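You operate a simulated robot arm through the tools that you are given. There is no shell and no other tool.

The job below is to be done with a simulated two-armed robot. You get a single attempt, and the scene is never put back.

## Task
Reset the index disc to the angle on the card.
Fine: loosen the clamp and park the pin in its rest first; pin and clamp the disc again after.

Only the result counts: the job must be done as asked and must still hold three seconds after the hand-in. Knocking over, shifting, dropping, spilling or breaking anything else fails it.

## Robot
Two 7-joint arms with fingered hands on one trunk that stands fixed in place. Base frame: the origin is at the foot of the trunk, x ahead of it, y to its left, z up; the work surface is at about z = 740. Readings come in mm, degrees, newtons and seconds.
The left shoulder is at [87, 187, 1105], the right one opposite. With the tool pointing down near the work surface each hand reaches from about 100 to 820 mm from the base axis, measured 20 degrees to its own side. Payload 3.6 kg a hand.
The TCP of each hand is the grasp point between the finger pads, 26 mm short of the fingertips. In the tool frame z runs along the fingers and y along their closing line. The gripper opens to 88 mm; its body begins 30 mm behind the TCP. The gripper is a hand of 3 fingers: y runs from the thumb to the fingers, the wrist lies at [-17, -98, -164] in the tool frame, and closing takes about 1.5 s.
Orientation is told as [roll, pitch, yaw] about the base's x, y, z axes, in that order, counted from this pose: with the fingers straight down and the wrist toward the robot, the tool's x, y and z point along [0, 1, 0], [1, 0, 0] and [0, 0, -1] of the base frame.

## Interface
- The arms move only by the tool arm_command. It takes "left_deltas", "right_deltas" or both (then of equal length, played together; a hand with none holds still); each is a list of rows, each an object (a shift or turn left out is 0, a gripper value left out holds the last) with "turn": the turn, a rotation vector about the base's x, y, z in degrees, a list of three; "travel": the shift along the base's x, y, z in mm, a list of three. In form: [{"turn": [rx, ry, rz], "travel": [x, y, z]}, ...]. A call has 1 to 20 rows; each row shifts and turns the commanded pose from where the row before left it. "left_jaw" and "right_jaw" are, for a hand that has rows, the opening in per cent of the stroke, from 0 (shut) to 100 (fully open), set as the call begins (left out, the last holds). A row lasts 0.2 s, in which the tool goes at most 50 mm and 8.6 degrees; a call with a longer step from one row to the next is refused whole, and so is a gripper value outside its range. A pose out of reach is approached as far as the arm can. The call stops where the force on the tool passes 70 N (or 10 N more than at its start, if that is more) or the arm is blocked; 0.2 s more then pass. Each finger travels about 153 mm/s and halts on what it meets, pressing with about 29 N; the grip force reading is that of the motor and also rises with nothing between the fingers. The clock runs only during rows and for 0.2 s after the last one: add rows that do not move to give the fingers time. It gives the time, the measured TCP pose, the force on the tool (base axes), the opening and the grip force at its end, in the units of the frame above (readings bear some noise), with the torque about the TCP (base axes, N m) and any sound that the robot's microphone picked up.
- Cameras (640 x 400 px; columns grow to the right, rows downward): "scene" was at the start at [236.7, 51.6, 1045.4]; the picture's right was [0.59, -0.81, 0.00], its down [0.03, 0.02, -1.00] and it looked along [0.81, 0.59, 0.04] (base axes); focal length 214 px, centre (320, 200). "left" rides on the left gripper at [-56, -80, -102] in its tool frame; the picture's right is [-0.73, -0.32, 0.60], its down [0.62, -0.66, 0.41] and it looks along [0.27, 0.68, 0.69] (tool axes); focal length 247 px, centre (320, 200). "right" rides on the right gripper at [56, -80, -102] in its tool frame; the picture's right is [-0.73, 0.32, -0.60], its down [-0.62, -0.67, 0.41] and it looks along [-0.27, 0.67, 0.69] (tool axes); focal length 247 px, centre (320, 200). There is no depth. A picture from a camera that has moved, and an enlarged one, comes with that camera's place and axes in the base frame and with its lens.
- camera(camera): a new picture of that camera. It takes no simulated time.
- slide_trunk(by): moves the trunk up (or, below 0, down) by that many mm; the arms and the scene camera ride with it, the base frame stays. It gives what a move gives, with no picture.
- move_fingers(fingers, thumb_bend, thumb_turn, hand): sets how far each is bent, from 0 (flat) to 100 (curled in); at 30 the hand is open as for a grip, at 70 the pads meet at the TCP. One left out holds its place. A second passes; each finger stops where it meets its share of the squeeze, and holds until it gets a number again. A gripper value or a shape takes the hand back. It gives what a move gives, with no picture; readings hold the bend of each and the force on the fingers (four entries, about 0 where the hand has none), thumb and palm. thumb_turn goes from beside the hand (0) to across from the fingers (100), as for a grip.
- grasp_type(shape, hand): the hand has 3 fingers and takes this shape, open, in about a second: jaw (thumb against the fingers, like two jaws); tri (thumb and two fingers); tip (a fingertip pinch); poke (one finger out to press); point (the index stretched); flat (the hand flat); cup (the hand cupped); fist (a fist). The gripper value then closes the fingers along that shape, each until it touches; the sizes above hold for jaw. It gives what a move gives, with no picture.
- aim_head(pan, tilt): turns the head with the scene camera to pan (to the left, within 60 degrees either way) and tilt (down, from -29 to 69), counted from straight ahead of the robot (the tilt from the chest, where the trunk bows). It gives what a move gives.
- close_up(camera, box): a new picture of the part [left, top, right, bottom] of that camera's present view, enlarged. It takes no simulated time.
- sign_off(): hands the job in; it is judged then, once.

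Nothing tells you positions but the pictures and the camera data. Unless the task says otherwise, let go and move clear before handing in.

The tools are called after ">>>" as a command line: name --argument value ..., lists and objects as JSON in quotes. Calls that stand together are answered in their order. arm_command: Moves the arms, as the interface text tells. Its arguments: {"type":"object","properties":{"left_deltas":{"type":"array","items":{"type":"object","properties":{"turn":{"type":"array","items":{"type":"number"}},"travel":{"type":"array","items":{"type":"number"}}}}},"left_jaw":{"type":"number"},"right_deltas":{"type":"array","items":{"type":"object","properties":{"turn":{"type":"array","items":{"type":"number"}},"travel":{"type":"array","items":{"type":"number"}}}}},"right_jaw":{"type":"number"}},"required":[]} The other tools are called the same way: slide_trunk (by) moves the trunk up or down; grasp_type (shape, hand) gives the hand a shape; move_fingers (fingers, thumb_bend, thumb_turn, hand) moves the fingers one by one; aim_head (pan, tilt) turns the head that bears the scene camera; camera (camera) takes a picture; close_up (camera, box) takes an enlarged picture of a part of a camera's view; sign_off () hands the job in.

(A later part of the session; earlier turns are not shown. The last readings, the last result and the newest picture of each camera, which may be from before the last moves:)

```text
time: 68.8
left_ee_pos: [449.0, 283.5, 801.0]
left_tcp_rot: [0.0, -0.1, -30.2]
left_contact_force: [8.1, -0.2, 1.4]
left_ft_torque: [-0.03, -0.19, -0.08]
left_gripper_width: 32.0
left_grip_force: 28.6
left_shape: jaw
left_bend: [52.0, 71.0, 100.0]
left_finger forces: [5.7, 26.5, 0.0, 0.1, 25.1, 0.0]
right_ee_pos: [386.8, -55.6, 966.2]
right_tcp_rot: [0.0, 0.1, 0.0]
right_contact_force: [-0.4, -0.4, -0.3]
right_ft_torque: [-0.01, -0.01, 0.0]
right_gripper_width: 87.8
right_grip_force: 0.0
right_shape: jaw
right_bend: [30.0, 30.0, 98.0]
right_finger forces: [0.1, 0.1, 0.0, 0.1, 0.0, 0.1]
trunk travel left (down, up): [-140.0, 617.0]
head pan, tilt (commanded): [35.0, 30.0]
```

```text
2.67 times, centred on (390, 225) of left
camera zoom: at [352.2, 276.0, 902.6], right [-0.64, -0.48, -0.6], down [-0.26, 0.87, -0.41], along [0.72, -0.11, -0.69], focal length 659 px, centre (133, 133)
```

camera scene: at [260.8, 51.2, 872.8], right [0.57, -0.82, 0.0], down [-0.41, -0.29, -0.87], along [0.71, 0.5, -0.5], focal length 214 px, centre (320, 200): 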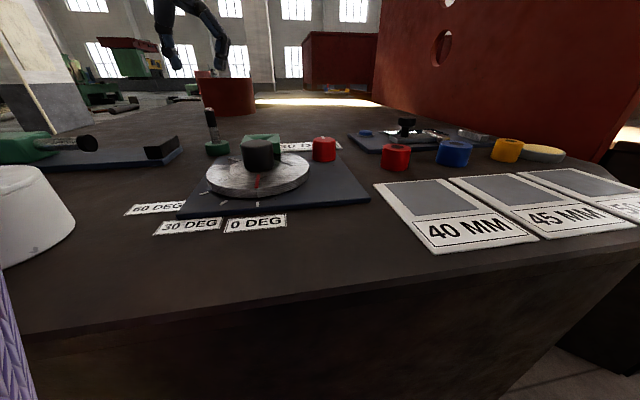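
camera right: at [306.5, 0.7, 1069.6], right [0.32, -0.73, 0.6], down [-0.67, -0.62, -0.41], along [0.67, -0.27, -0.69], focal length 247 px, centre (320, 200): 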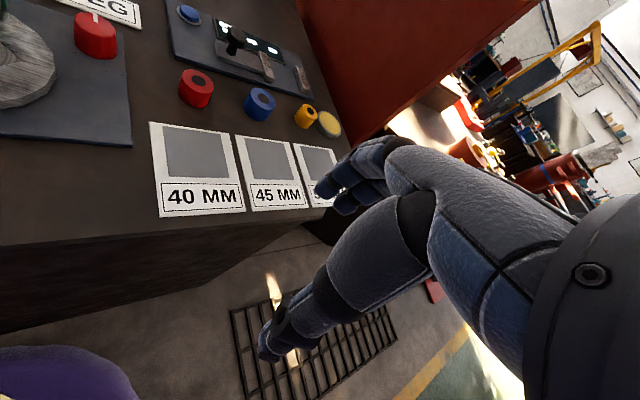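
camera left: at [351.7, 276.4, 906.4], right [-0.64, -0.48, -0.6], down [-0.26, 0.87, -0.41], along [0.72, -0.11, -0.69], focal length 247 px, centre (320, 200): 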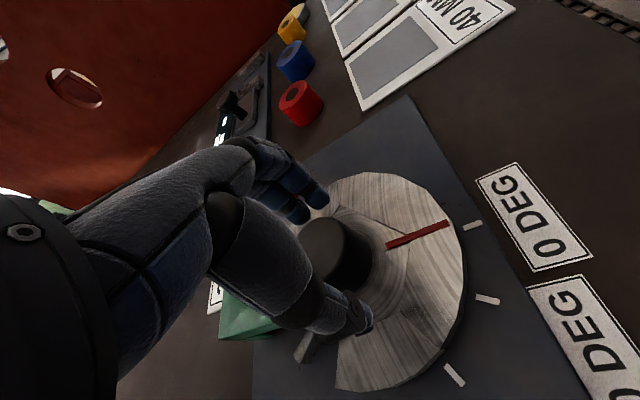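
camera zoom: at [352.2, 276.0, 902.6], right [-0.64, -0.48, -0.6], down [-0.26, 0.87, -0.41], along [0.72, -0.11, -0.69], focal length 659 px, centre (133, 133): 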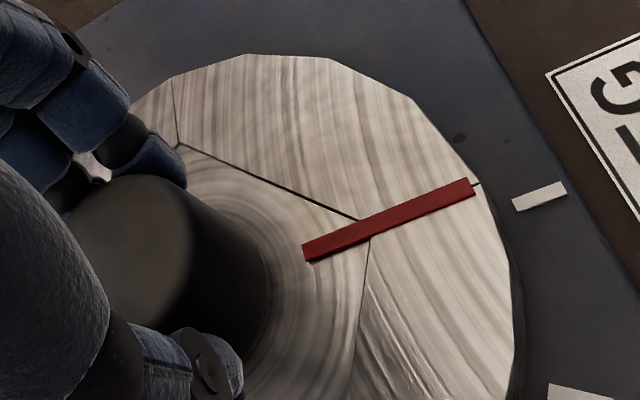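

The hub is gripped. I'll turn clockwise (negative yaw) in small steps, checking torque and the red line.

>>> arm_command --left_deltas '[{"turn": [0, 0, -3]}, {"turn": [0, 0, -3]}, {"turn": [0, 0, -3]}, {"turn": [0, 0, 0]}]'

>>> close_up --camera "left" --box '[270, 150, 510, 300]'

>>> close_up --camera "scene" --box '[190, 110, 350, 210]'

```text
time: 69.8
left_ee_pos: [449.1, 283.8, 799.7]
left_tcp_rot: [-0.1, 0.1, -39.1]
left_contact_force: [7.6, 2.2, 0.3]
left_ft_torque: [0.02, -0.2, 0.05]
left_gripper_width: 32.4
left_grip_force: 28.9
left_shape: jaw
left_bend: [52.0, 71.0, 100.0]
left_finger forces: [6.8, 24.9, 0.1, 0.0, 25.5, 0.1]
right_ee_pos: [386.0, -54.4, 966.3]
right_tcp_rot: [0.0, 0.1, 0.0]
right_contact_force: [0.1, -0.6, -0.2]
right_ft_torque: [0.01, 0.01, 0.0]
right_gripper_width: 87.9
right_grip_force: 0.1
right_shape: jaw
right_bend: [30.0, 30.0, 98.0]
right_finger forces: [0.0, 0.1, 0.0, 0.0, 0.0, 0.0]
trunk travel left (down, up): [-140.0, 617.0]
head pan, tilt (commanded): [35.0, 30.0]
```

```text
2.67 times, centred on (390, 225) of left
camera zoom: at [352.2, 291.6, 902.8], right [-0.71, -0.37, -0.6], down [-0.12, 0.9, -0.41], along [0.69, -0.22, -0.69], focal length 659 px, centre (133, 133)
```

zoom: 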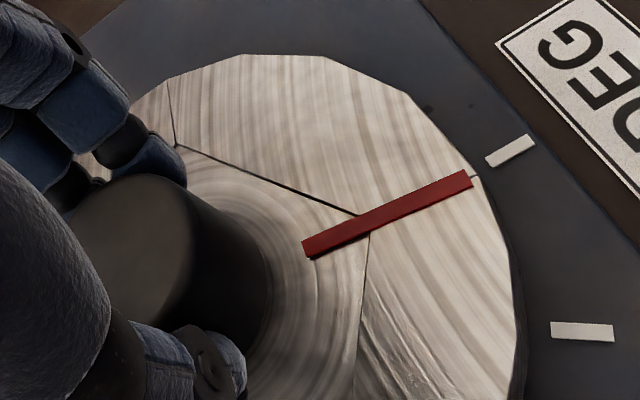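

```text
4.00 times, centred on (270, 160) of scene
camera zoom: at [261.3, 51.3, 872.7], right [0.57, -0.82, 0.0], down [-0.41, -0.29, -0.87], along [0.71, 0.5, -0.5], focal length 858 px, centre (520, 360)
```

zoom: 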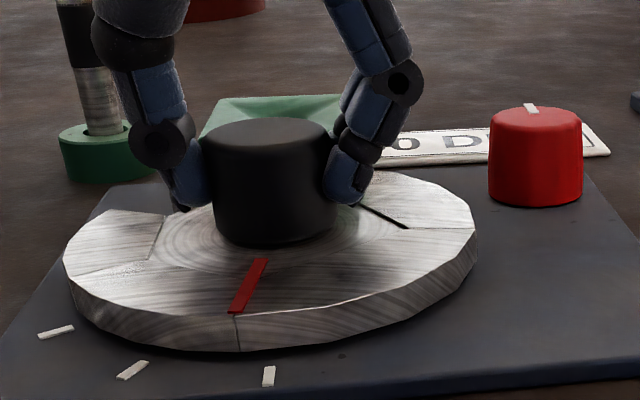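

The disc turns freely with the hand. I'll continue the remaining 21°.

>>> arm_command --left_deltas '[{"turn": [0, 0, -3]}, {"turn": [0, 0, -3]}, {"turn": [0, 0, -3]}, {"turn": [0, 0, -3]}, {"turn": [0, 0, -3]}, {"turn": [0, 0, -3]}, {"turn": [0, 0, -2]}, {"turn": [0, 0, 0]}]'

>>> close_up --camera "left" --box '[270, 150, 510, 300]'

>>> close_up --camera "scene" --box '[190, 110, 350, 210]'

```text
time: 71.6
left_ee_pos: [448.3, 285.3, 800.7]
left_tcp_rot: [-0.1, -0.1, -59.3]
left_contact_force: [7.7, -4.5, -1.7]
left_ft_torque: [-0.13, -0.14, -0.04]
left_gripper_width: 32.2
left_grip_force: 29.0
left_shape: jaw
left_bend: [52.0, 71.0, 100.0]
left_finger forces: [8.1, 26.0, 0.1, 0.1, 24.8, 0.1]
right_ee_pos: [387.4, -56.1, 966.5]
right_tcp_rot: [0.0, 0.1, 0.0]
right_contact_force: [-0.2, 0.3, 0.0]
right_ft_torque: [0.03, 0.0, 0.04]
right_gripper_width: 87.9
right_grip_force: 0.0
right_shape: jaw
right_bend: [30.0, 30.0, 98.0]
right_finger forces: [0.0, 0.1, 0.0, 0.1, 0.1, 0.0]
trunk travel left (down, up): [-140.0, 617.0]
head pan, tilt (commanded): [35.0, 30.0]
```

```text
2.67 times, centred on (390, 225) of left
camera zoom: at [359.8, 324.9, 902.8], right [-0.79, -0.1, -0.6], down [0.19, 0.89, -0.41], along [0.57, -0.44, -0.69], focal length 659 px, centre (133, 133)
```

zoom: 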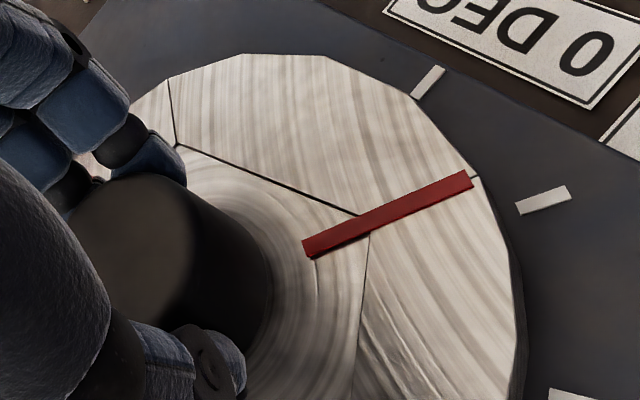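

```text
4.00 times, centred on (270, 160) of scene
camera zoom: at [261.4, 50.8, 872.7], right [0.57, -0.82, 0.0], down [-0.41, -0.29, -0.87], along [0.71, 0.5, -0.5], focal length 858 px, centre (520, 360)
```

zoom: 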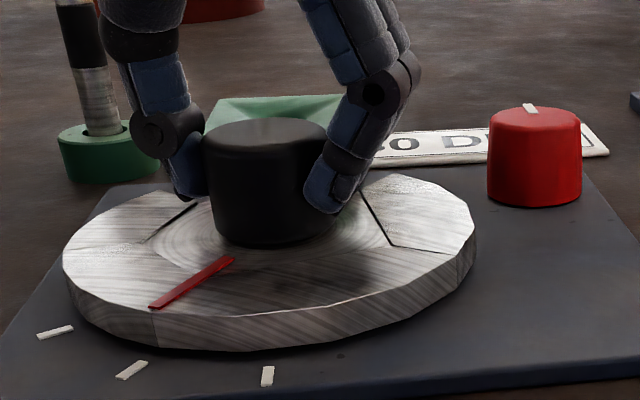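

The line is close to the 30° mark but about 2° short, so I'll turn 2° more and compare again.

>>> arm_command --left_deltas '[{"turn": [0, 0, -1]}, {"turn": [0, 0, -1]}, {"turn": [0, 0, 0]}, {"turn": [0, 0, 0]}]'

>>> close_up --camera "left" --box '[270, 150, 510, 300]'

>>> close_up --camera "left" --box '[380, 160, 500, 235]'

>>> close_up --camera "scene" --box '[190, 160, 290, 222]'

```text
time: 72.6
left_ee_pos: [448.3, 285.1, 799.4]
left_tcp_rot: [0.0, -0.1, -61.2]
left_contact_force: [3.4, -6.2, -2.4]
left_ft_torque: [-0.19, -0.07, -0.04]
left_gripper_width: 32.1
left_grip_force: 29.3
left_shape: jaw
left_bend: [52.0, 71.0, 100.0]
left_finger forces: [9.9, 24.0, 0.1, 0.1, 24.9, 0.1]
right_ee_pos: [387.0, -56.4, 966.6]
right_tcp_rot: [0.0, 0.1, 0.0]
right_contact_force: [-0.8, -0.4, -0.3]
right_ft_torque: [0.02, 0.01, -0.05]
right_gripper_width: 87.7
right_grip_force: 0.0
right_shape: jaw
right_bend: [30.0, 30.0, 98.0]
right_finger forces: [0.0, 0.0, 0.0, 0.0, 0.0, 0.0]
trunk travel left (down, up): [-140.0, 617.0]
head pan, tilt (commanded): [35.0, 30.0]
```

```text
2.67 times, centred on (390, 225) of left
camera zoom: at [361.4, 328.1, 903.0], right [-0.8, -0.08, -0.6], down [0.22, 0.88, -0.41], along [0.56, -0.46, -0.69], focal length 659 px, centre (133, 133)
```

zoom: 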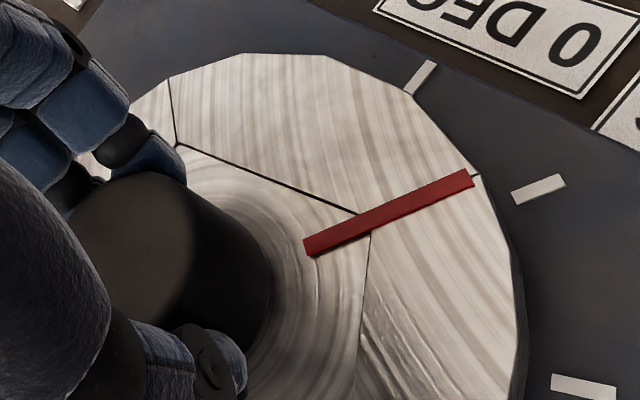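

```text
5.33 times, centred on (440, 198) of left
camera zoom: at [361.4, 328.1, 903.0], right [-0.8, -0.08, -0.6], down [0.22, 0.88, -0.41], along [0.56, -0.46, -0.69], focal length 1317 px, centre (-320, 213)
```

zoom: 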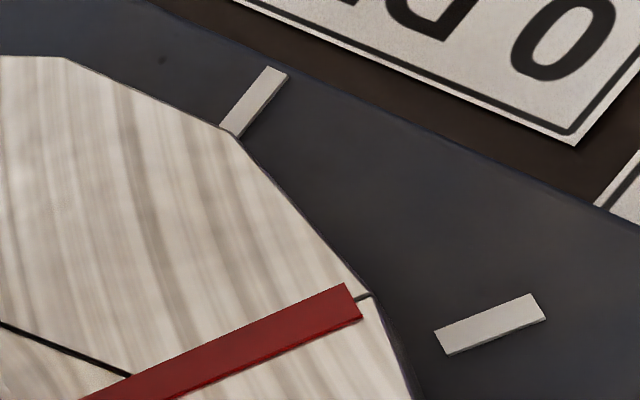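

```text
6.40 times, centred on (240, 191) of scene
camera zoom: at [261.1, 50.8, 872.7], right [0.57, -0.82, 0.0], down [-0.41, -0.29, -0.87], along [0.71, 0.5, -0.5], focal length 1373 px, centre (832, 258)
```

zoom: 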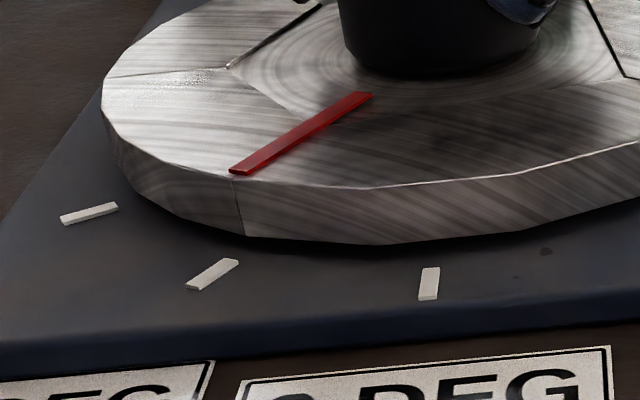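

The line-to-mark relation now matches the original 0° one to within about half a degree. I'll add 0.5°, then release the hub gently and raise the hand.

>>> arm_command --left_deltas '[{"turn": [0, 0, -0.5]}, {"turn": [0, 0, 0]}, {"turn": [0, 0, 0]}]'

>>> arm_command --left_deltas '[{"travel": [0, 0, 0]}, {"travel": [0, 0, 0]}, {"travel": [0, 0, 0]}, {"travel": [0, 0, 0]}, {"travel": [0, 0, 5]}, {"travel": [0, 0, 15]}, {"travel": [0, 0, 25]}, {"travel": [0, 0, 30]}, {"travel": [0, 0, 30]}, {"travel": [0, 0, 0]}]' --left_jaw 75

>>> camera --camera "left"

>>> close_up --camera "scene" --box '[170, 120, 330, 220]'

```text
time: 73.4
left_ee_pos: [448.7, 283.6, 800.7]
left_tcp_rot: [-0.1, -0.1, -61.5]
left_contact_force: [2.6, -5.4, -2.6]
left_ft_torque: [-0.14, -0.1, -0.06]
left_gripper_width: 32.1
left_grip_force: 28.7
left_shape: jaw
left_bend: [52.0, 71.0, 100.0]
left_finger forces: [10.1, 22.2, 0.0, 0.1, 25.7, 0.0]
right_ee_pos: [386.3, -55.7, 967.1]
right_tcp_rot: [0.0, 0.2, 0.0]
right_contact_force: [0.7, -0.2, 1.0]
right_ft_torque: [0.01, 0.02, 0.01]
right_gripper_width: 87.7
right_grip_force: 0.1
right_shape: jaw
right_bend: [30.0, 30.0, 98.0]
right_finger forces: [0.1, 0.0, 0.0, 0.0, 0.0, 0.1]
trunk travel left (down, up): [-140.0, 617.0]
head pan, tilt (commanded): [35.0, 30.0]
```

```text
time: 75.6
left_ee_pos: [449.9, 285.2, 905.3]
left_tcp_rot: [-0.2, -0.1, -61.6]
left_contact_force: [-0.4, -0.3, -0.1]
left_ft_torque: [0.01, -0.01, 0.0]
left_gripper_width: 66.0
left_grip_force: 0.1
left_shape: jaw
left_bend: [34.0, 52.0, 99.0]
left_finger forces: [0.1, 0.0, 0.1, 0.0, 0.0, 0.0]
right_ee_pos: [387.1, -56.1, 966.9]
right_tcp_rot: [0.1, 0.0, 0.1]
right_contact_force: [-0.8, -0.2, 0.2]
right_ft_torque: [-0.02, 0.0, -0.01]
right_gripper_width: 88.1
right_grip_force: 0.1
right_shape: jaw
right_bend: [30.0, 30.0, 98.0]
right_finger forces: [0.0, 0.0, 0.0, 0.0, 0.1, 0.1]
trunk travel left (down, up): [-140.0, 617.0]
head pan, tilt (commanded): [35.0, 30.0]
```

```text
taken
camera left: at [361.9, 328.2, 1007.3], right [-0.8, -0.07, -0.6], down [0.23, 0.88, -0.41], along [0.56, -0.47, -0.69], focal length 247 px, centre (320, 200)
```

left: 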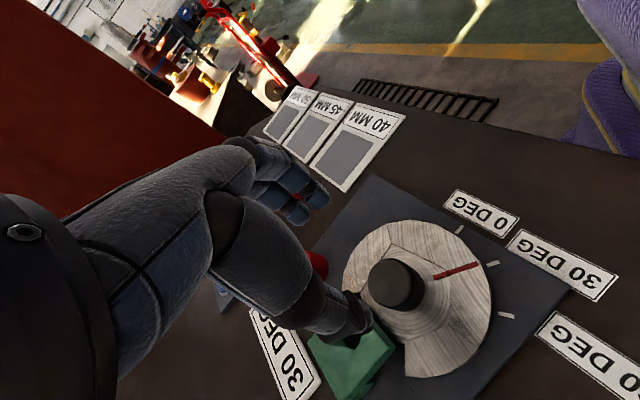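

```text
4.00 times, centred on (250, 170) of scene
camera zoom: at [260.8, 51.2, 872.8], right [0.57, -0.82, 0.0], down [-0.41, -0.29, -0.87], along [0.71, 0.5, -0.5], focal length 858 px, centre (600, 320)
```

zoom: 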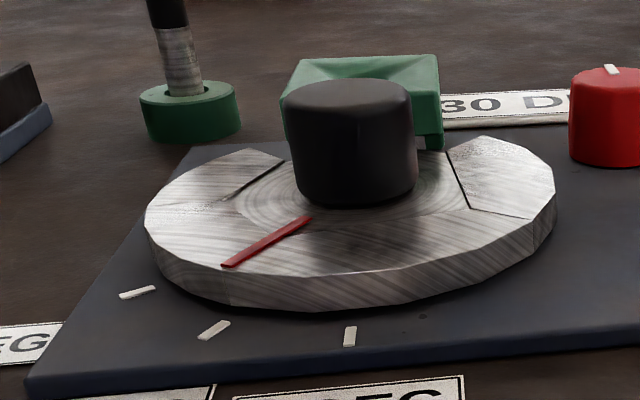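

I'll place the wrist camera almost vertically over the disc to check the line and the slot under the block hole.

>>> arm_command --left_deltas '[{"travel": [32, -4, 0], "turn": [0, 0, 5.5]}, {"travel": [32, -4, 0], "turn": [0, 0, 5.5]}, {"travel": [32, -3, 0], "turn": [0, 0, 5.6]}, {"travel": [0, 0, 0]}]'

>>> camera --camera "left"

>>> close_up --camera "left" --box '[440, 260, 640, 385]'

>>> close_up --camera "left" --box '[420, 320, 548, 400]'

```text
time: 76.6
left_ee_pos: [545.2, 276.2, 906.0]
left_tcp_rot: [-0.2, -0.1, -45.0]
left_contact_force: [-0.8, 0.6, -0.1]
left_ft_torque: [0.02, 0.0, 0.01]
left_gripper_width: 65.7
left_grip_force: 0.1
left_shape: jaw
left_bend: [34.0, 52.0, 99.0]
left_finger forces: [0.0, 0.1, 0.0, 0.0, 0.0, 0.0]
right_ee_pos: [386.4, -55.4, 966.6]
right_tcp_rot: [0.0, 0.0, 0.0]
right_contact_force: [-0.2, 0.5, 0.1]
right_ft_torque: [0.02, 0.05, 0.01]
right_gripper_width: 87.7
right_grip_force: 0.1
right_shape: jaw
right_bend: [30.0, 30.0, 98.0]
right_finger forces: [0.0, 0.1, 0.1, 0.0, 0.1, 0.0]
trunk travel left (down, up): [-140.0, 617.0]
head pan, tilt (commanded): [35.0, 30.0]
```

```text
taken
camera left: at [449.2, 292.9, 1008.3], right [-0.74, -0.3, -0.6], down [-0.03, 0.91, -0.41], along [0.67, -0.29, -0.69], focal length 247 px, centre (320, 200)
```

left: 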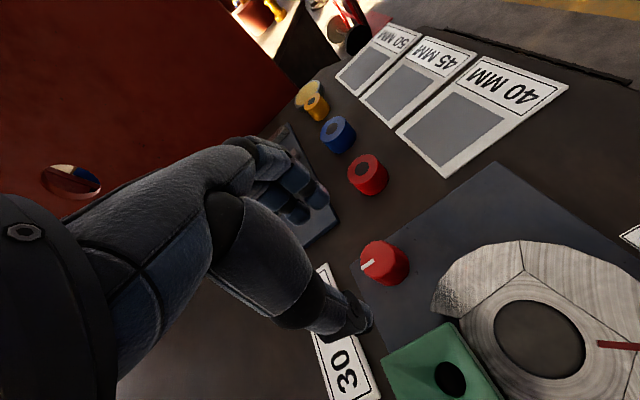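

```text
3.20 times, centred on (540, 322) of left
camera zoom: at [449.2, 292.9, 1008.3], right [-0.74, -0.3, -0.6], down [-0.03, 0.91, -0.41], along [0.67, -0.29, -0.69], focal length 790 px, centre (-384, -192)
```

zoom: 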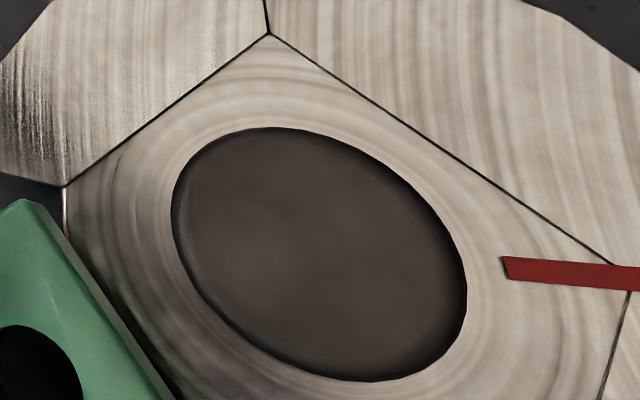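

```text
5.00 times, centred on (484, 360) of left
camera zoom: at [449.2, 292.9, 1008.3], right [-0.74, -0.3, -0.6], down [-0.03, 0.91, -0.41], along [0.67, -0.29, -0.69], focal length 1235 px, centre (-500, -600)
```

zoom: 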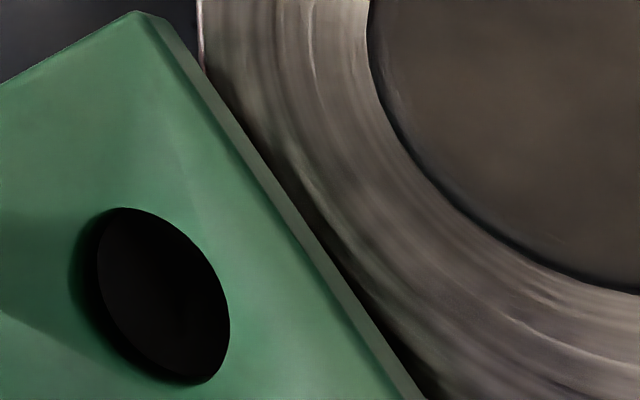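

>>> arm_command --left_deltas '[{"travel": [23, 19, 0]}, {"travel": [23, 19, 0]}, {"travel": [0, 0, 0]}]'

>>> camera --camera "left"

>>> close_up --camera "left" --box '[500, 318, 580, 368]'

>>> close_up --camera "left" --box '[480, 180, 640, 280]'

```text
time: 77.4
left_ee_pos: [590.6, 312.1, 907.0]
left_tcp_rot: [0.0, -0.1, -45.0]
left_contact_force: [-0.5, -1.3, 0.0]
left_ft_torque: [-0.01, 0.0, 0.01]
left_gripper_width: 65.5
left_grip_force: 0.0
left_shape: jaw
left_bend: [34.0, 52.0, 99.0]
left_finger forces: [0.0, 0.0, 0.1, 0.0, 0.0, 0.1]
right_ee_pos: [386.1, -56.1, 967.2]
right_tcp_rot: [0.0, 0.1, -0.1]
right_contact_force: [0.4, -0.3, 0.1]
right_ft_torque: [0.03, 0.0, -0.06]
right_gripper_width: 87.9
right_grip_force: 0.0
right_shape: jaw
right_bend: [30.0, 30.0, 98.0]
right_finger forces: [0.0, 0.1, 0.0, 0.1, 0.0, 0.0]
trunk travel left (down, up): [-140.0, 617.0]
head pan, tilt (commanded): [35.0, 30.0]
```

```text
taken
camera left: at [495.3, 329.5, 1008.3], right [-0.74, -0.29, -0.6], down [-0.03, 0.91, -0.41], along [0.67, -0.29, -0.69], focal length 247 px, centre (320, 200)
```

left: 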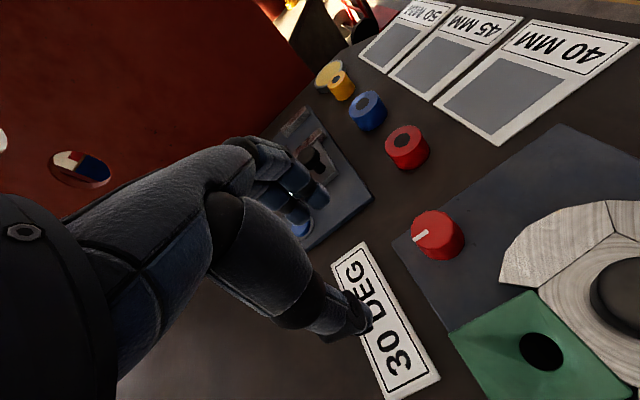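

```text
8.00 times, centred on (540, 343) of left
camera zoom: at [495.3, 329.5, 1008.3], right [-0.74, -0.29, -0.6], down [-0.03, 0.91, -0.41], along [0.67, -0.29, -0.69], focal length 1976 px, centre (-1440, -944)
```

zoom: 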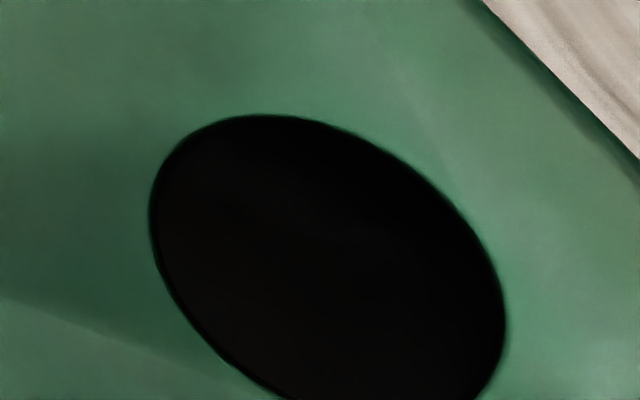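

```text
4.00 times, centred on (560, 230) of left
camera zoom: at [495.3, 329.5, 1008.3], right [-0.74, -0.29, -0.6], down [-0.03, 0.91, -0.41], along [0.67, -0.29, -0.69], focal length 988 px, centre (-640, 80)
```

zoom: 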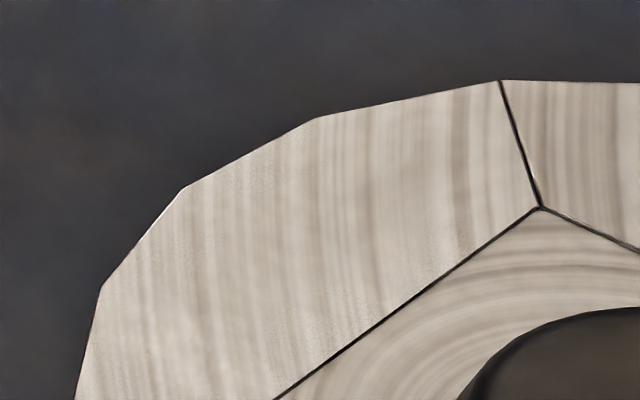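

>>> arm_command --left_deltas '[{"travel": [-38, -20, 0]}, {"travel": [-38, -20, 0]}, {"travel": [-38, -20, 0]}, {"travel": [0, 0, 0]}]'

>>> camera --camera "left"

>>> close_up --camera "left" --box '[440, 275, 640, 400]'

```text
time: 78.4
left_ee_pos: [477.5, 252.8, 905.2]
left_tcp_rot: [-0.1, 0.0, -45.0]
left_contact_force: [-0.2, -0.1, 0.0]
left_ft_torque: [0.01, 0.01, 0.02]
left_gripper_width: 65.9
left_grip_force: 0.0
left_shape: jaw
left_bend: [34.0, 52.0, 99.0]
left_finger forces: [0.0, 0.1, 0.1, 0.0, 0.0, 0.0]
right_ee_pos: [385.7, -55.6, 966.8]
right_tcp_rot: [0.0, 0.0, 0.0]
right_contact_force: [-0.8, 0.1, 0.6]
right_ft_torque: [0.0, -0.03, 0.0]
right_gripper_width: 87.7
right_grip_force: 0.0
right_shape: jaw
right_bend: [30.0, 30.0, 98.0]
right_finger forces: [0.0, 0.0, 0.0, 0.0, 0.1, 0.0]
trunk travel left (down, up): [-140.0, 617.0]
head pan, tilt (commanded): [35.0, 30.0]
```

```text
taken
camera left: at [380.6, 269.9, 1007.2], right [-0.74, -0.3, -0.6], down [-0.03, 0.91, -0.41], along [0.67, -0.29, -0.69], focal length 247 px, centre (320, 200)
```

left: 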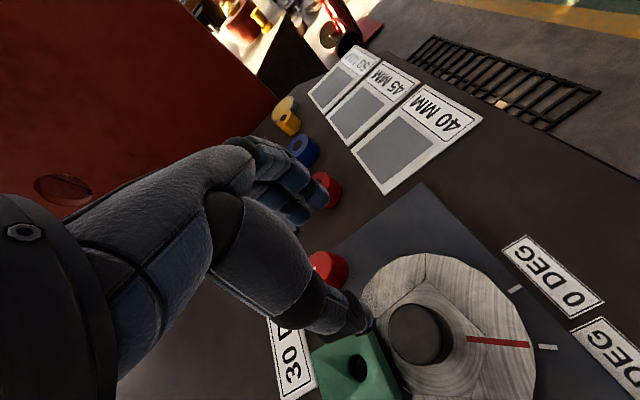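

```text
3.20 times, centred on (540, 338) of left
camera zoom: at [380.6, 269.9, 1007.2], right [-0.74, -0.3, -0.6], down [-0.03, 0.91, -0.41], along [0.67, -0.29, -0.69], focal length 790 px, centre (-384, -240)
```

zoom: 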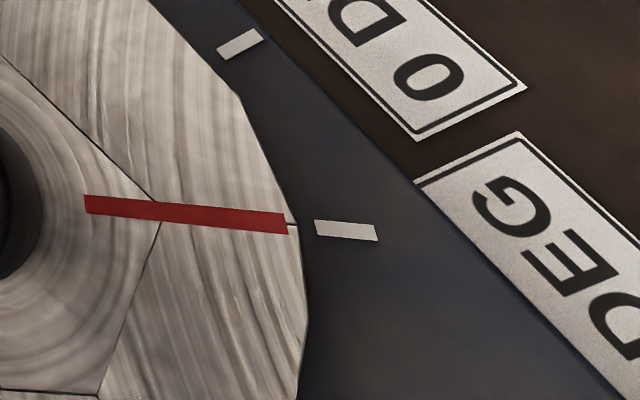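

Seen from straight above, the red line and the 30° mark are collinear to within about 0.3°. Next I'll go back over the parked pin.

>>> arm_command --left_deltas '[{"travel": [3, 42, 0]}, {"travel": [3, 42, 0]}, {"travel": [3, 42, 0]}, {"travel": [4, 42, 0]}, {"travel": [4, 44, 0]}, {"travel": [0, 0, 0]}]' --left_jaw 60

>>> camera --camera "left"

>>> close_up --camera "left" --box '[340, 240, 468, 320]'

>>> close_up --camera "scene" --box '[180, 95, 260, 165]'

```text
time: 79.8
left_ee_pos: [494.3, 465.6, 905.6]
left_tcp_rot: [0.0, -0.1, -45.1]
left_contact_force: [-0.2, 0.2, -1.0]
left_ft_torque: [0.0, 0.01, 0.02]
left_gripper_width: 53.3
left_grip_force: 0.2
left_shape: jaw
left_bend: [39.0, 62.0, 100.0]
left_finger forces: [0.1, 0.0, 0.1, 0.0, 0.0, 0.0]
right_ee_pos: [386.5, -56.6, 966.4]
right_tcp_rot: [0.0, -0.1, 0.0]
right_contact_force: [0.6, -0.3, 0.1]
right_ft_torque: [0.01, -0.02, 0.0]
right_gripper_width: 87.9
right_grip_force: 0.1
right_shape: jaw
right_bend: [30.0, 30.0, 98.0]
right_finger forces: [0.1, 0.0, 0.0, 0.1, 0.0, 0.1]
trunk travel left (down, up): [-140.0, 617.0]
head pan, tilt (commanded): [35.0, 30.0]
```

```text
taken
camera left: at [398.3, 482.2, 1007.3], right [-0.74, -0.29, -0.6], down [-0.03, 0.91, -0.41], along [0.67, -0.29, -0.69], focal length 247 px, centre (320, 200)
```

left: 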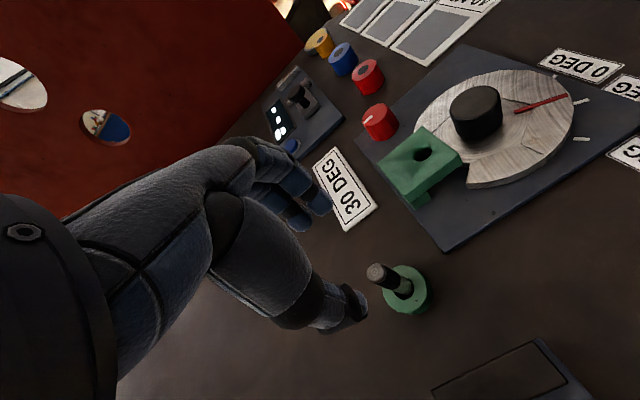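

```text
5.00 times, centred on (404, 280) of left
camera zoom: at [398.3, 482.2, 1007.3], right [-0.74, -0.29, -0.6], down [-0.03, 0.91, -0.41], along [0.67, -0.29, -0.69], focal length 1235 px, centre (-100, -200)
```

zoom: 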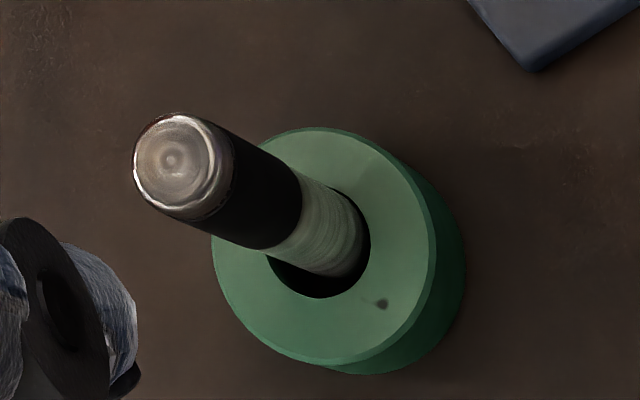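

```text
5.71 times, centred on (220, 130) of scene
camera zoom: at [260.8, 51.2, 872.9], right [0.57, -0.82, 0.0], down [-0.41, -0.29, -0.87], along [0.71, 0.5, -0.5], focal length 1226 px, centre (891, 600)
```

zoom: 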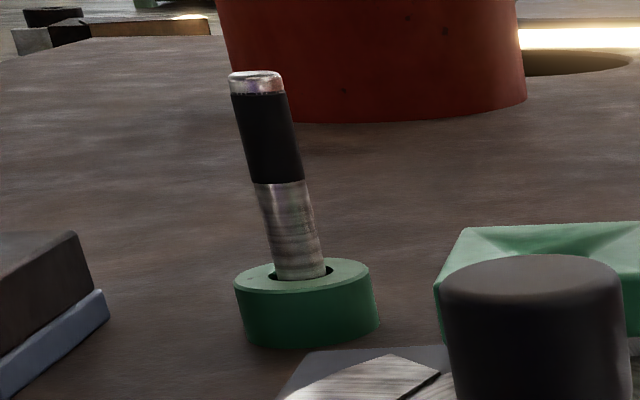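

>>> arm_command --left_deltas '[{"travel": [0.5, 0, -25]}, {"travel": [0, 0, -25]}, {"travel": [0, 0, -20]}, {"travel": [0, 0, -10]}, {"travel": [0, 0, -7]}, {"travel": [0, 0, 0]}]'

>>> close_up --camera "left" --box '[270, 180, 430, 280]'

>>> close_up --camera "scene" --box '[165, 75, 265, 155]'

```text
time: 81.2
left_ee_pos: [494.7, 463.8, 818.4]
left_tcp_rot: [-0.1, -0.1, -45.0]
left_contact_force: [0.0, 0.7, -0.3]
left_ft_torque: [0.02, 0.01, -0.01]
left_gripper_width: 53.1
left_grip_force: 0.1
left_shape: jaw
left_bend: [39.0, 62.0, 100.0]
left_finger forces: [0.0, 0.0, 0.0, 0.0, 0.0, 0.0]
right_ee_pos: [385.9, -55.2, 966.9]
right_tcp_rot: [0.0, -0.1, -0.1]
right_contact_force: [-0.2, 0.0, 0.2]
right_ft_torque: [0.02, 0.01, 0.01]
right_gripper_width: 87.6
right_grip_force: 0.1
right_shape: jaw
right_bend: [30.0, 30.0, 98.0]
right_finger forces: [0.1, 0.0, 0.1, 0.0, 0.1, 0.0]
trunk travel left (down, up): [-140.0, 617.0]
head pan, tilt (commanded): [35.0, 30.0]
```

```text
4.00 times, centred on (350, 230) of left
camera zoom: at [398.6, 481.1, 920.6], right [-0.74, -0.29, -0.6], down [-0.03, 0.91, -0.41], along [0.67, -0.29, -0.69], focal length 988 px, centre (200, 80)
```

zoom: 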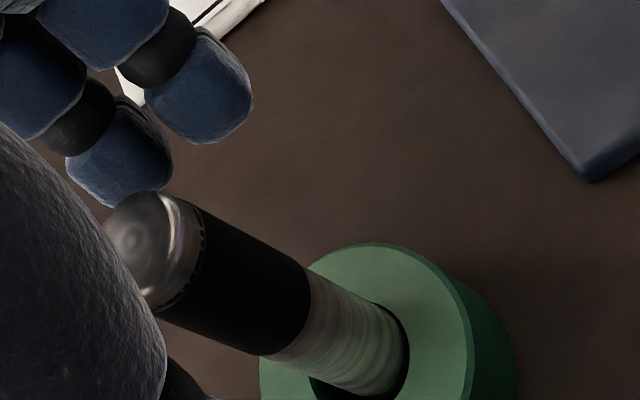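

```text
5.00 times, centred on (215, 115) of scene
camera zoom: at [260.8, 51.2, 872.9], right [0.57, -0.82, 0.0], down [-0.41, -0.29, -0.87], along [0.71, 0.5, -0.5], focal length 1072 px, centre (845, 625)
```

zoom: 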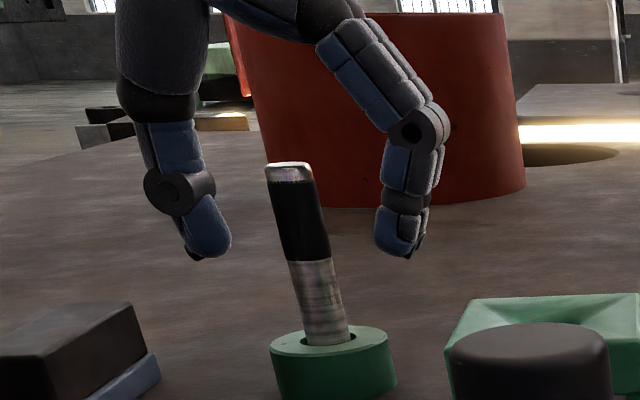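

>>> arm_command --left_deltas '[{"travel": [0, 0, 0]}, {"travel": [0, 0, 0]}, {"travel": [0, 0, 0]}, {"travel": [0, 0, 0]}, {"travel": [0, 0, 0]}, {"travel": [0, 0, 0]}, {"travel": [0, 0, 0]}]' --left_jaw 0

>>> close_up --camera "left" --box '[270, 180, 430, 280]'

>>> close_up --camera "scene" --box '[165, 75, 265, 155]'

```text
time: 82.8
left_ee_pos: [494.9, 464.2, 818.9]
left_tcp_rot: [-0.1, -0.1, -45.1]
left_contact_force: [-0.7, 0.5, -0.5]
left_ft_torque: [-0.01, -0.03, -0.01]
left_gripper_width: 6.7
left_grip_force: 29.1
left_shape: jaw
left_bend: [67.0, 74.0, 100.0]
left_finger forces: [13.1, 13.0, 0.1, 0.0, 25.3, 0.1]
right_ee_pos: [385.0, -54.8, 967.4]
right_tcp_rot: [-0.1, 0.0, 0.0]
right_contact_force: [0.2, -0.3, -0.2]
right_ft_torque: [-0.01, 0.01, -0.01]
right_gripper_width: 87.5
right_grip_force: 0.1
right_shape: jaw
right_bend: [30.0, 30.0, 98.0]
right_finger forces: [0.0, 0.1, 0.1, 0.0, 0.0, 0.1]
trunk travel left (down, up): [-140.0, 617.0]
head pan, tilt (commanded): [35.0, 30.0]
```

```text
4.00 times, centred on (350, 230) of left
camera zoom: at [398.7, 481.2, 920.8], right [-0.74, -0.29, -0.6], down [-0.03, 0.91, -0.41], along [0.67, -0.29, -0.69], focal length 988 px, centre (200, 80)
```

zoom: 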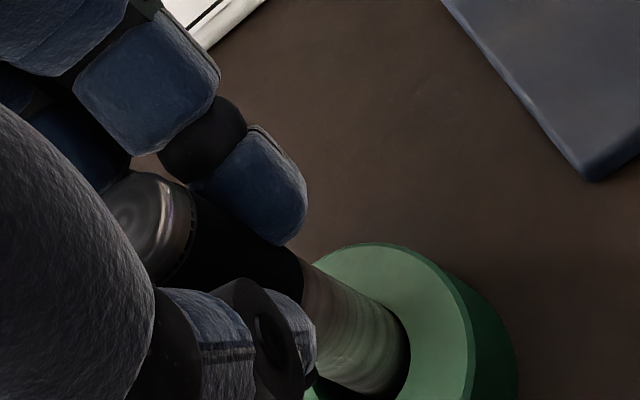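

```text
5.00 times, centred on (215, 115) of scene
camera zoom: at [260.9, 51.2, 872.8], right [0.57, -0.82, 0.0], down [-0.41, -0.29, -0.87], along [0.71, 0.5, -0.5], focal length 1072 px, centre (845, 625)
```

zoom: 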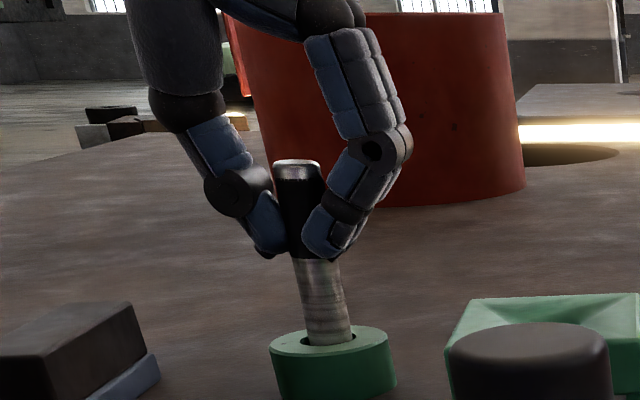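

The pin is held with the same slight lean as before, about 3.5° toward the thumb. I'll lift it straight out and apply the same tilt correction.

>>> arm_command --left_deltas '[{"travel": [0, 0, 5]}, {"travel": [0, 0, 5]}, {"travel": [0, 0, 5]}, {"travel": [0, 0, 8]}, {"travel": [0, 0, 12]}, {"travel": [0, 0, 15], "turn": [-1.17, -1.17, 0]}, {"travel": [0, 0, 20], "turn": [-1.17, -1.17, 0]}, {"travel": [0, 0, 15]}, {"travel": [0, 0, 0]}]'

>>> camera --camera "scene"

>>> close_up --camera "scene" --box '[160, 10, 260, 110]'

>>> close_up --camera "left" --box '[320, 220, 448, 300]'

```text
time: 84.8
left_ee_pos: [494.4, 464.3, 904.4]
left_tcp_rot: [0.0, -3.3, -45.1]
left_contact_force: [-0.5, -0.5, -1.4]
left_ft_torque: [-0.04, 0.01, -0.02]
left_gripper_width: 6.6
left_grip_force: 29.1
left_shape: jaw
left_bend: [67.0, 74.0, 100.0]
left_finger forces: [13.1, 12.9, 0.1, 0.0, 25.4, 0.1]
right_ee_pos: [386.4, -55.0, 966.2]
right_tcp_rot: [0.0, 0.0, -0.1]
right_contact_force: [0.6, 0.9, 0.4]
right_ft_torque: [-0.02, 0.02, -0.01]
right_gripper_width: 87.9
right_grip_force: 0.1
right_shape: jaw
right_bend: [30.0, 30.0, 98.0]
right_finger forces: [0.0, 0.0, 0.1, 0.0, 0.0, 0.0]
trunk travel left (down, up): [-140.0, 617.0]
head pan, tilt (commanded): [35.0, 30.0]
```

```text
taken
camera scene: at [260.9, 51.2, 872.8], right [0.57, -0.82, 0.0], down [-0.41, -0.29, -0.87], along [0.71, 0.5, -0.5], focal length 214 px, centre (320, 200)
```

scene: 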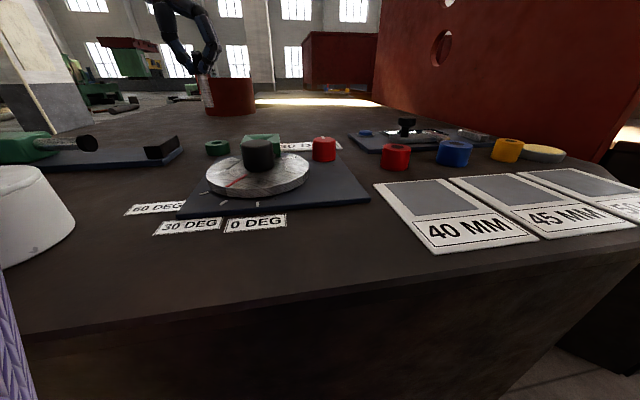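

```text
4.00 times, centred on (210, 60) of scene
camera zoom: at [260.9, 51.2, 872.8], right [0.57, -0.82, 0.0], down [-0.41, -0.29, -0.87], along [0.71, 0.5, -0.5], focal length 858 px, centre (760, 760)
```

zoom: 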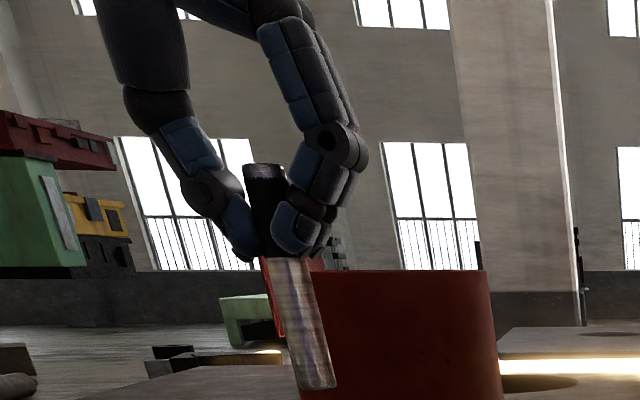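

```text
5.00 times, centred on (384, 260) of left
camera zoom: at [393.0, 485.6, 1001.0], right [-0.72, -0.32, -0.62], down [-0.01, 0.89, -0.45], along [0.69, -0.32, -0.65], focal length 1235 px, centre (0, -100)
```

zoom: 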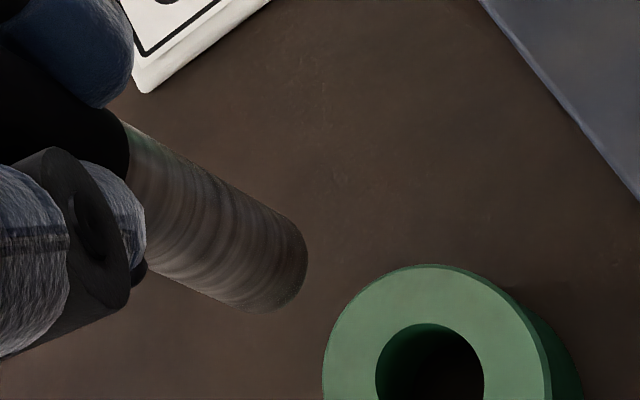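

The pin hangs vertical. I'll carry it over the block and stop with its tip a few millimetres above the block hole to align.

>>> arm_command --left_deltas '[{"travel": [-0.5, -33, 0]}, {"travel": [-1, -33, 0]}, {"travel": [-1, -33, 0]}, {"travel": [-1, -32.5, 0]}, {"travel": [0, 0, -15]}, {"travel": [0, 0, -15]}, {"travel": [0, 0, -8]}, {"travel": [0, 0, 0]}]'

>>> close_up --camera "left" --box '[320, 220, 448, 300]'

>>> close_up --camera "scene" --box '[215, 60, 315, 150]'

```text
time: 86.6
left_ee_pos: [491.0, 333.4, 866.0]
left_tcp_rot: [-0.1, -3.5, -45.1]
left_contact_force: [-0.8, 0.2, -1.1]
left_ft_torque: [0.03, 0.02, 0.02]
left_gripper_width: 6.8
left_grip_force: 29.2
left_shape: jaw
left_bend: [67.0, 74.0, 100.0]
left_finger forces: [13.4, 13.8, 0.0, 0.0, 25.4, 0.0]
right_ee_pos: [387.2, -56.5, 966.7]
right_tcp_rot: [0.0, 0.0, -0.1]
right_contact_force: [-0.3, -0.1, 0.4]
right_ft_torque: [-0.03, 0.0, -0.01]
right_gripper_width: 87.9
right_grip_force: 0.2
right_shape: jaw
right_bend: [30.0, 30.0, 98.0]
right_finger forces: [0.0, 0.0, 0.0, 0.0, 0.1, 0.0]
trunk travel left (down, up): [-140.0, 617.0]
head pan, tilt (commanded): [35.0, 30.0]
```

```text
5.00 times, centred on (384, 260) of left
camera zoom: at [390.1, 355.3, 963.1], right [-0.72, -0.32, -0.62], down [-0.01, 0.89, -0.45], along [0.69, -0.32, -0.65], focal length 1235 px, centre (0, -100)
```

zoom: 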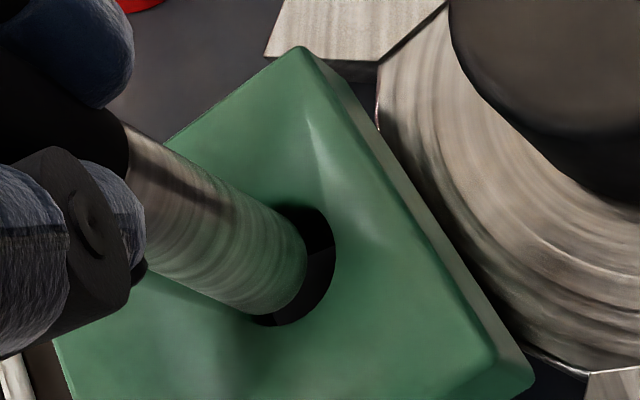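

```text
4.44 times, centred on (265, 105) of scene
camera zoom: at [260.9, 51.2, 872.8], right [0.57, -0.82, 0.0], down [-0.41, -0.29, -0.87], along [0.71, 0.5, -0.5], focal length 953 px, centre (564, 622)
```

zoom: 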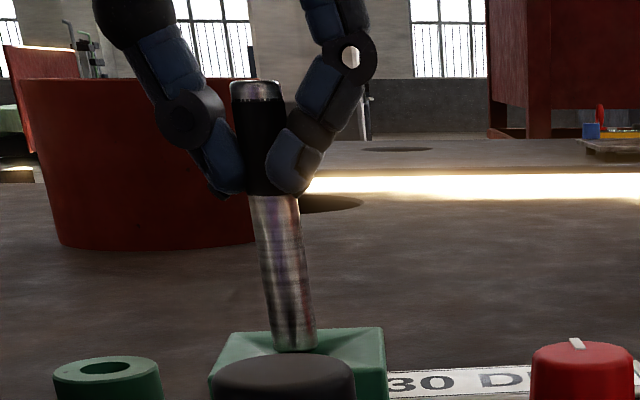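

The block top has a raised rim and funnels down to the hole, and the pin tip needs to shift about (+2.8, −2.9) mm. I'll correct and lower part-way.

>>> arm_command --left_deltas '[{"travel": [2.8, -2.9, 0]}, {"travel": [0, 0, -4]}, {"travel": [0, 0, -4]}, {"travel": [0, 0, 0]}]'

>>> close_up --camera "left" --box '[335, 220, 431, 280]'

>>> close_up --camera "scene" --box '[225, 90, 305, 150]'

```text
time: 87.6
left_ee_pos: [492.3, 330.2, 861.2]
left_tcp_rot: [0.4, -3.8, -45.0]
left_contact_force: [-1.6, 5.4, 27.8]
left_ft_torque: [0.06, 0.03, 0.03]
left_gripper_width: 8.4
left_grip_force: 28.7
left_shape: jaw
left_bend: [72.0, 74.0, 100.0]
left_finger forces: [14.7, 18.2, 0.0, 0.0, 34.4, 0.1]
right_ee_pos: [385.1, -56.2, 968.2]
right_tcp_rot: [0.0, -0.1, 0.1]
right_contact_force: [0.4, -0.4, 0.5]
right_ft_torque: [0.02, -0.03, 0.02]
right_gripper_width: 87.7
right_grip_force: 0.0
right_shape: jaw
right_bend: [30.0, 30.0, 98.0]
right_finger forces: [0.1, 0.0, 0.1, 0.0, 0.1, 0.0]
trunk travel left (down, up): [-140.0, 617.0]
head pan, tilt (commanded): [35.0, 30.0]
```

```text
6.67 times, centred on (383, 250) of left
camera zoom: at [391.8, 351.3, 957.8], right [-0.71, -0.32, -0.62], down [-0.01, 0.89, -0.45], along [0.7, -0.32, -0.64], focal length 1646 px, centre (-100, -133)
```

zoom: 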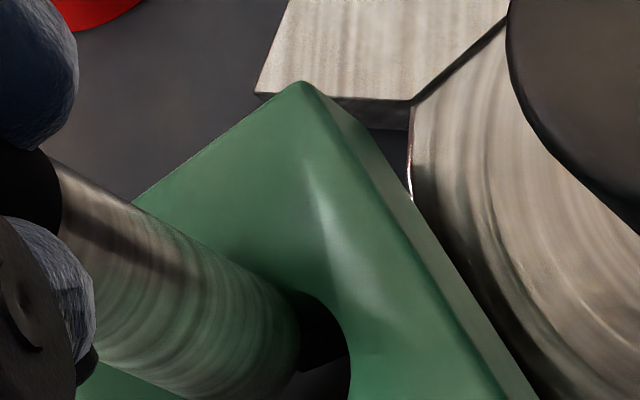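

```text
6.67 times, centred on (265, 120) of scene
camera zoom: at [259.2, 50.7, 873.8], right [0.57, -0.82, 0.0], down [-0.41, -0.29, -0.87], along [0.71, 0.5, -0.5], focal length 1430 px, centre (687, 733)
```

zoom: 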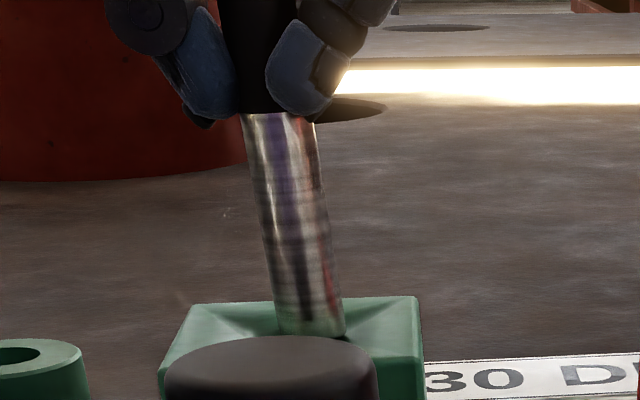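

The tip touched the block's top before entering (28 N), so it's not aligned yet. I'll lift a few millimetres to unload and measure more carefully.

>>> arm_command --left_deltas '[{"travel": [0, 0, 4]}, {"travel": [0, 0, 4]}, {"travel": [0, 0, 0]}]'

>>> close_up --camera "left" --box '[340, 230, 436, 290]'

>>> close_up --camera "scene" --box '[225, 90, 305, 150]'

>>> close_up --camera "scene" --box '[215, 60, 315, 150]'

```text
time: 88.4
left_ee_pos: [493.2, 328.7, 862.9]
left_tcp_rot: [-0.3, -3.1, -45.1]
left_contact_force: [0.2, 0.7, -0.1]
left_ft_torque: [-0.01, -0.03, 0.02]
left_gripper_width: 7.7
left_grip_force: 29.1
left_shape: jaw
left_bend: [67.0, 74.0, 100.0]
left_finger forces: [14.5, 14.9, 0.0, 0.1, 26.8, 0.0]
right_ee_pos: [386.2, -57.1, 966.1]
right_tcp_rot: [-0.1, 0.0, 0.0]
right_contact_force: [-0.3, 0.3, 0.4]
right_ft_torque: [-0.02, 0.01, -0.02]
right_gripper_width: 87.9
right_grip_force: 0.0
right_shape: jaw
right_bend: [30.0, 30.0, 98.0]
right_finger forces: [0.1, 0.1, 0.1, 0.0, 0.0, 0.0]
trunk travel left (down, up): [-140.0, 617.0]
head pan, tilt (commanded): [35.0, 30.0]
```

```text
6.67 times, centred on (388, 260) of left
camera zoom: at [393.3, 350.9, 961.2], right [-0.72, -0.32, -0.61], down [-0.01, 0.89, -0.45], along [0.69, -0.32, -0.65], focal length 1646 px, centre (-133, -200)
```

zoom: 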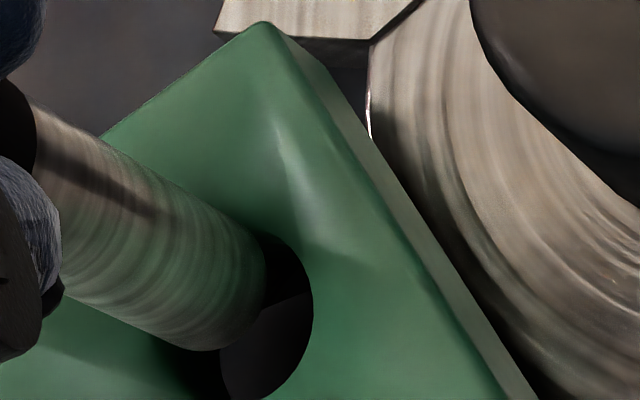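

```text
6.67 times, centred on (265, 120) of scene
camera zoom: at [260.9, 51.1, 872.6], right [0.57, -0.82, 0.0], down [-0.41, -0.29, -0.87], along [0.71, 0.5, -0.5], focal length 1430 px, centre (687, 733)
```

zoom: 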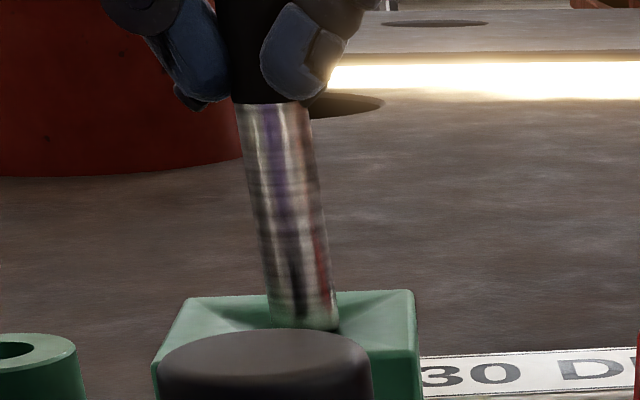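

```text
4.44 times, centred on (265, 105) of scene
camera zoom: at [260.9, 51.1, 872.6], right [0.57, -0.82, 0.0], down [-0.41, -0.29, -0.87], along [0.71, 0.5, -0.5], focal length 953 px, centre (564, 622)
```

zoom: 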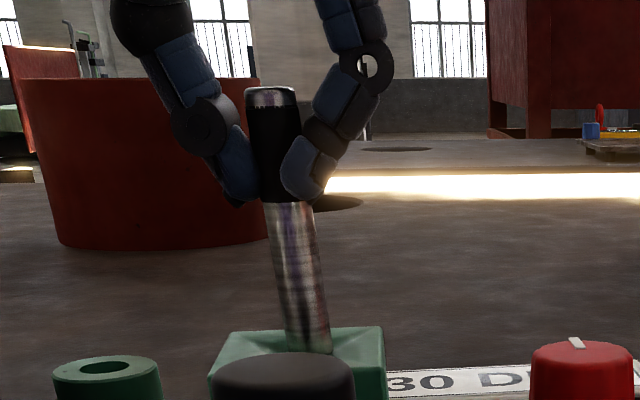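

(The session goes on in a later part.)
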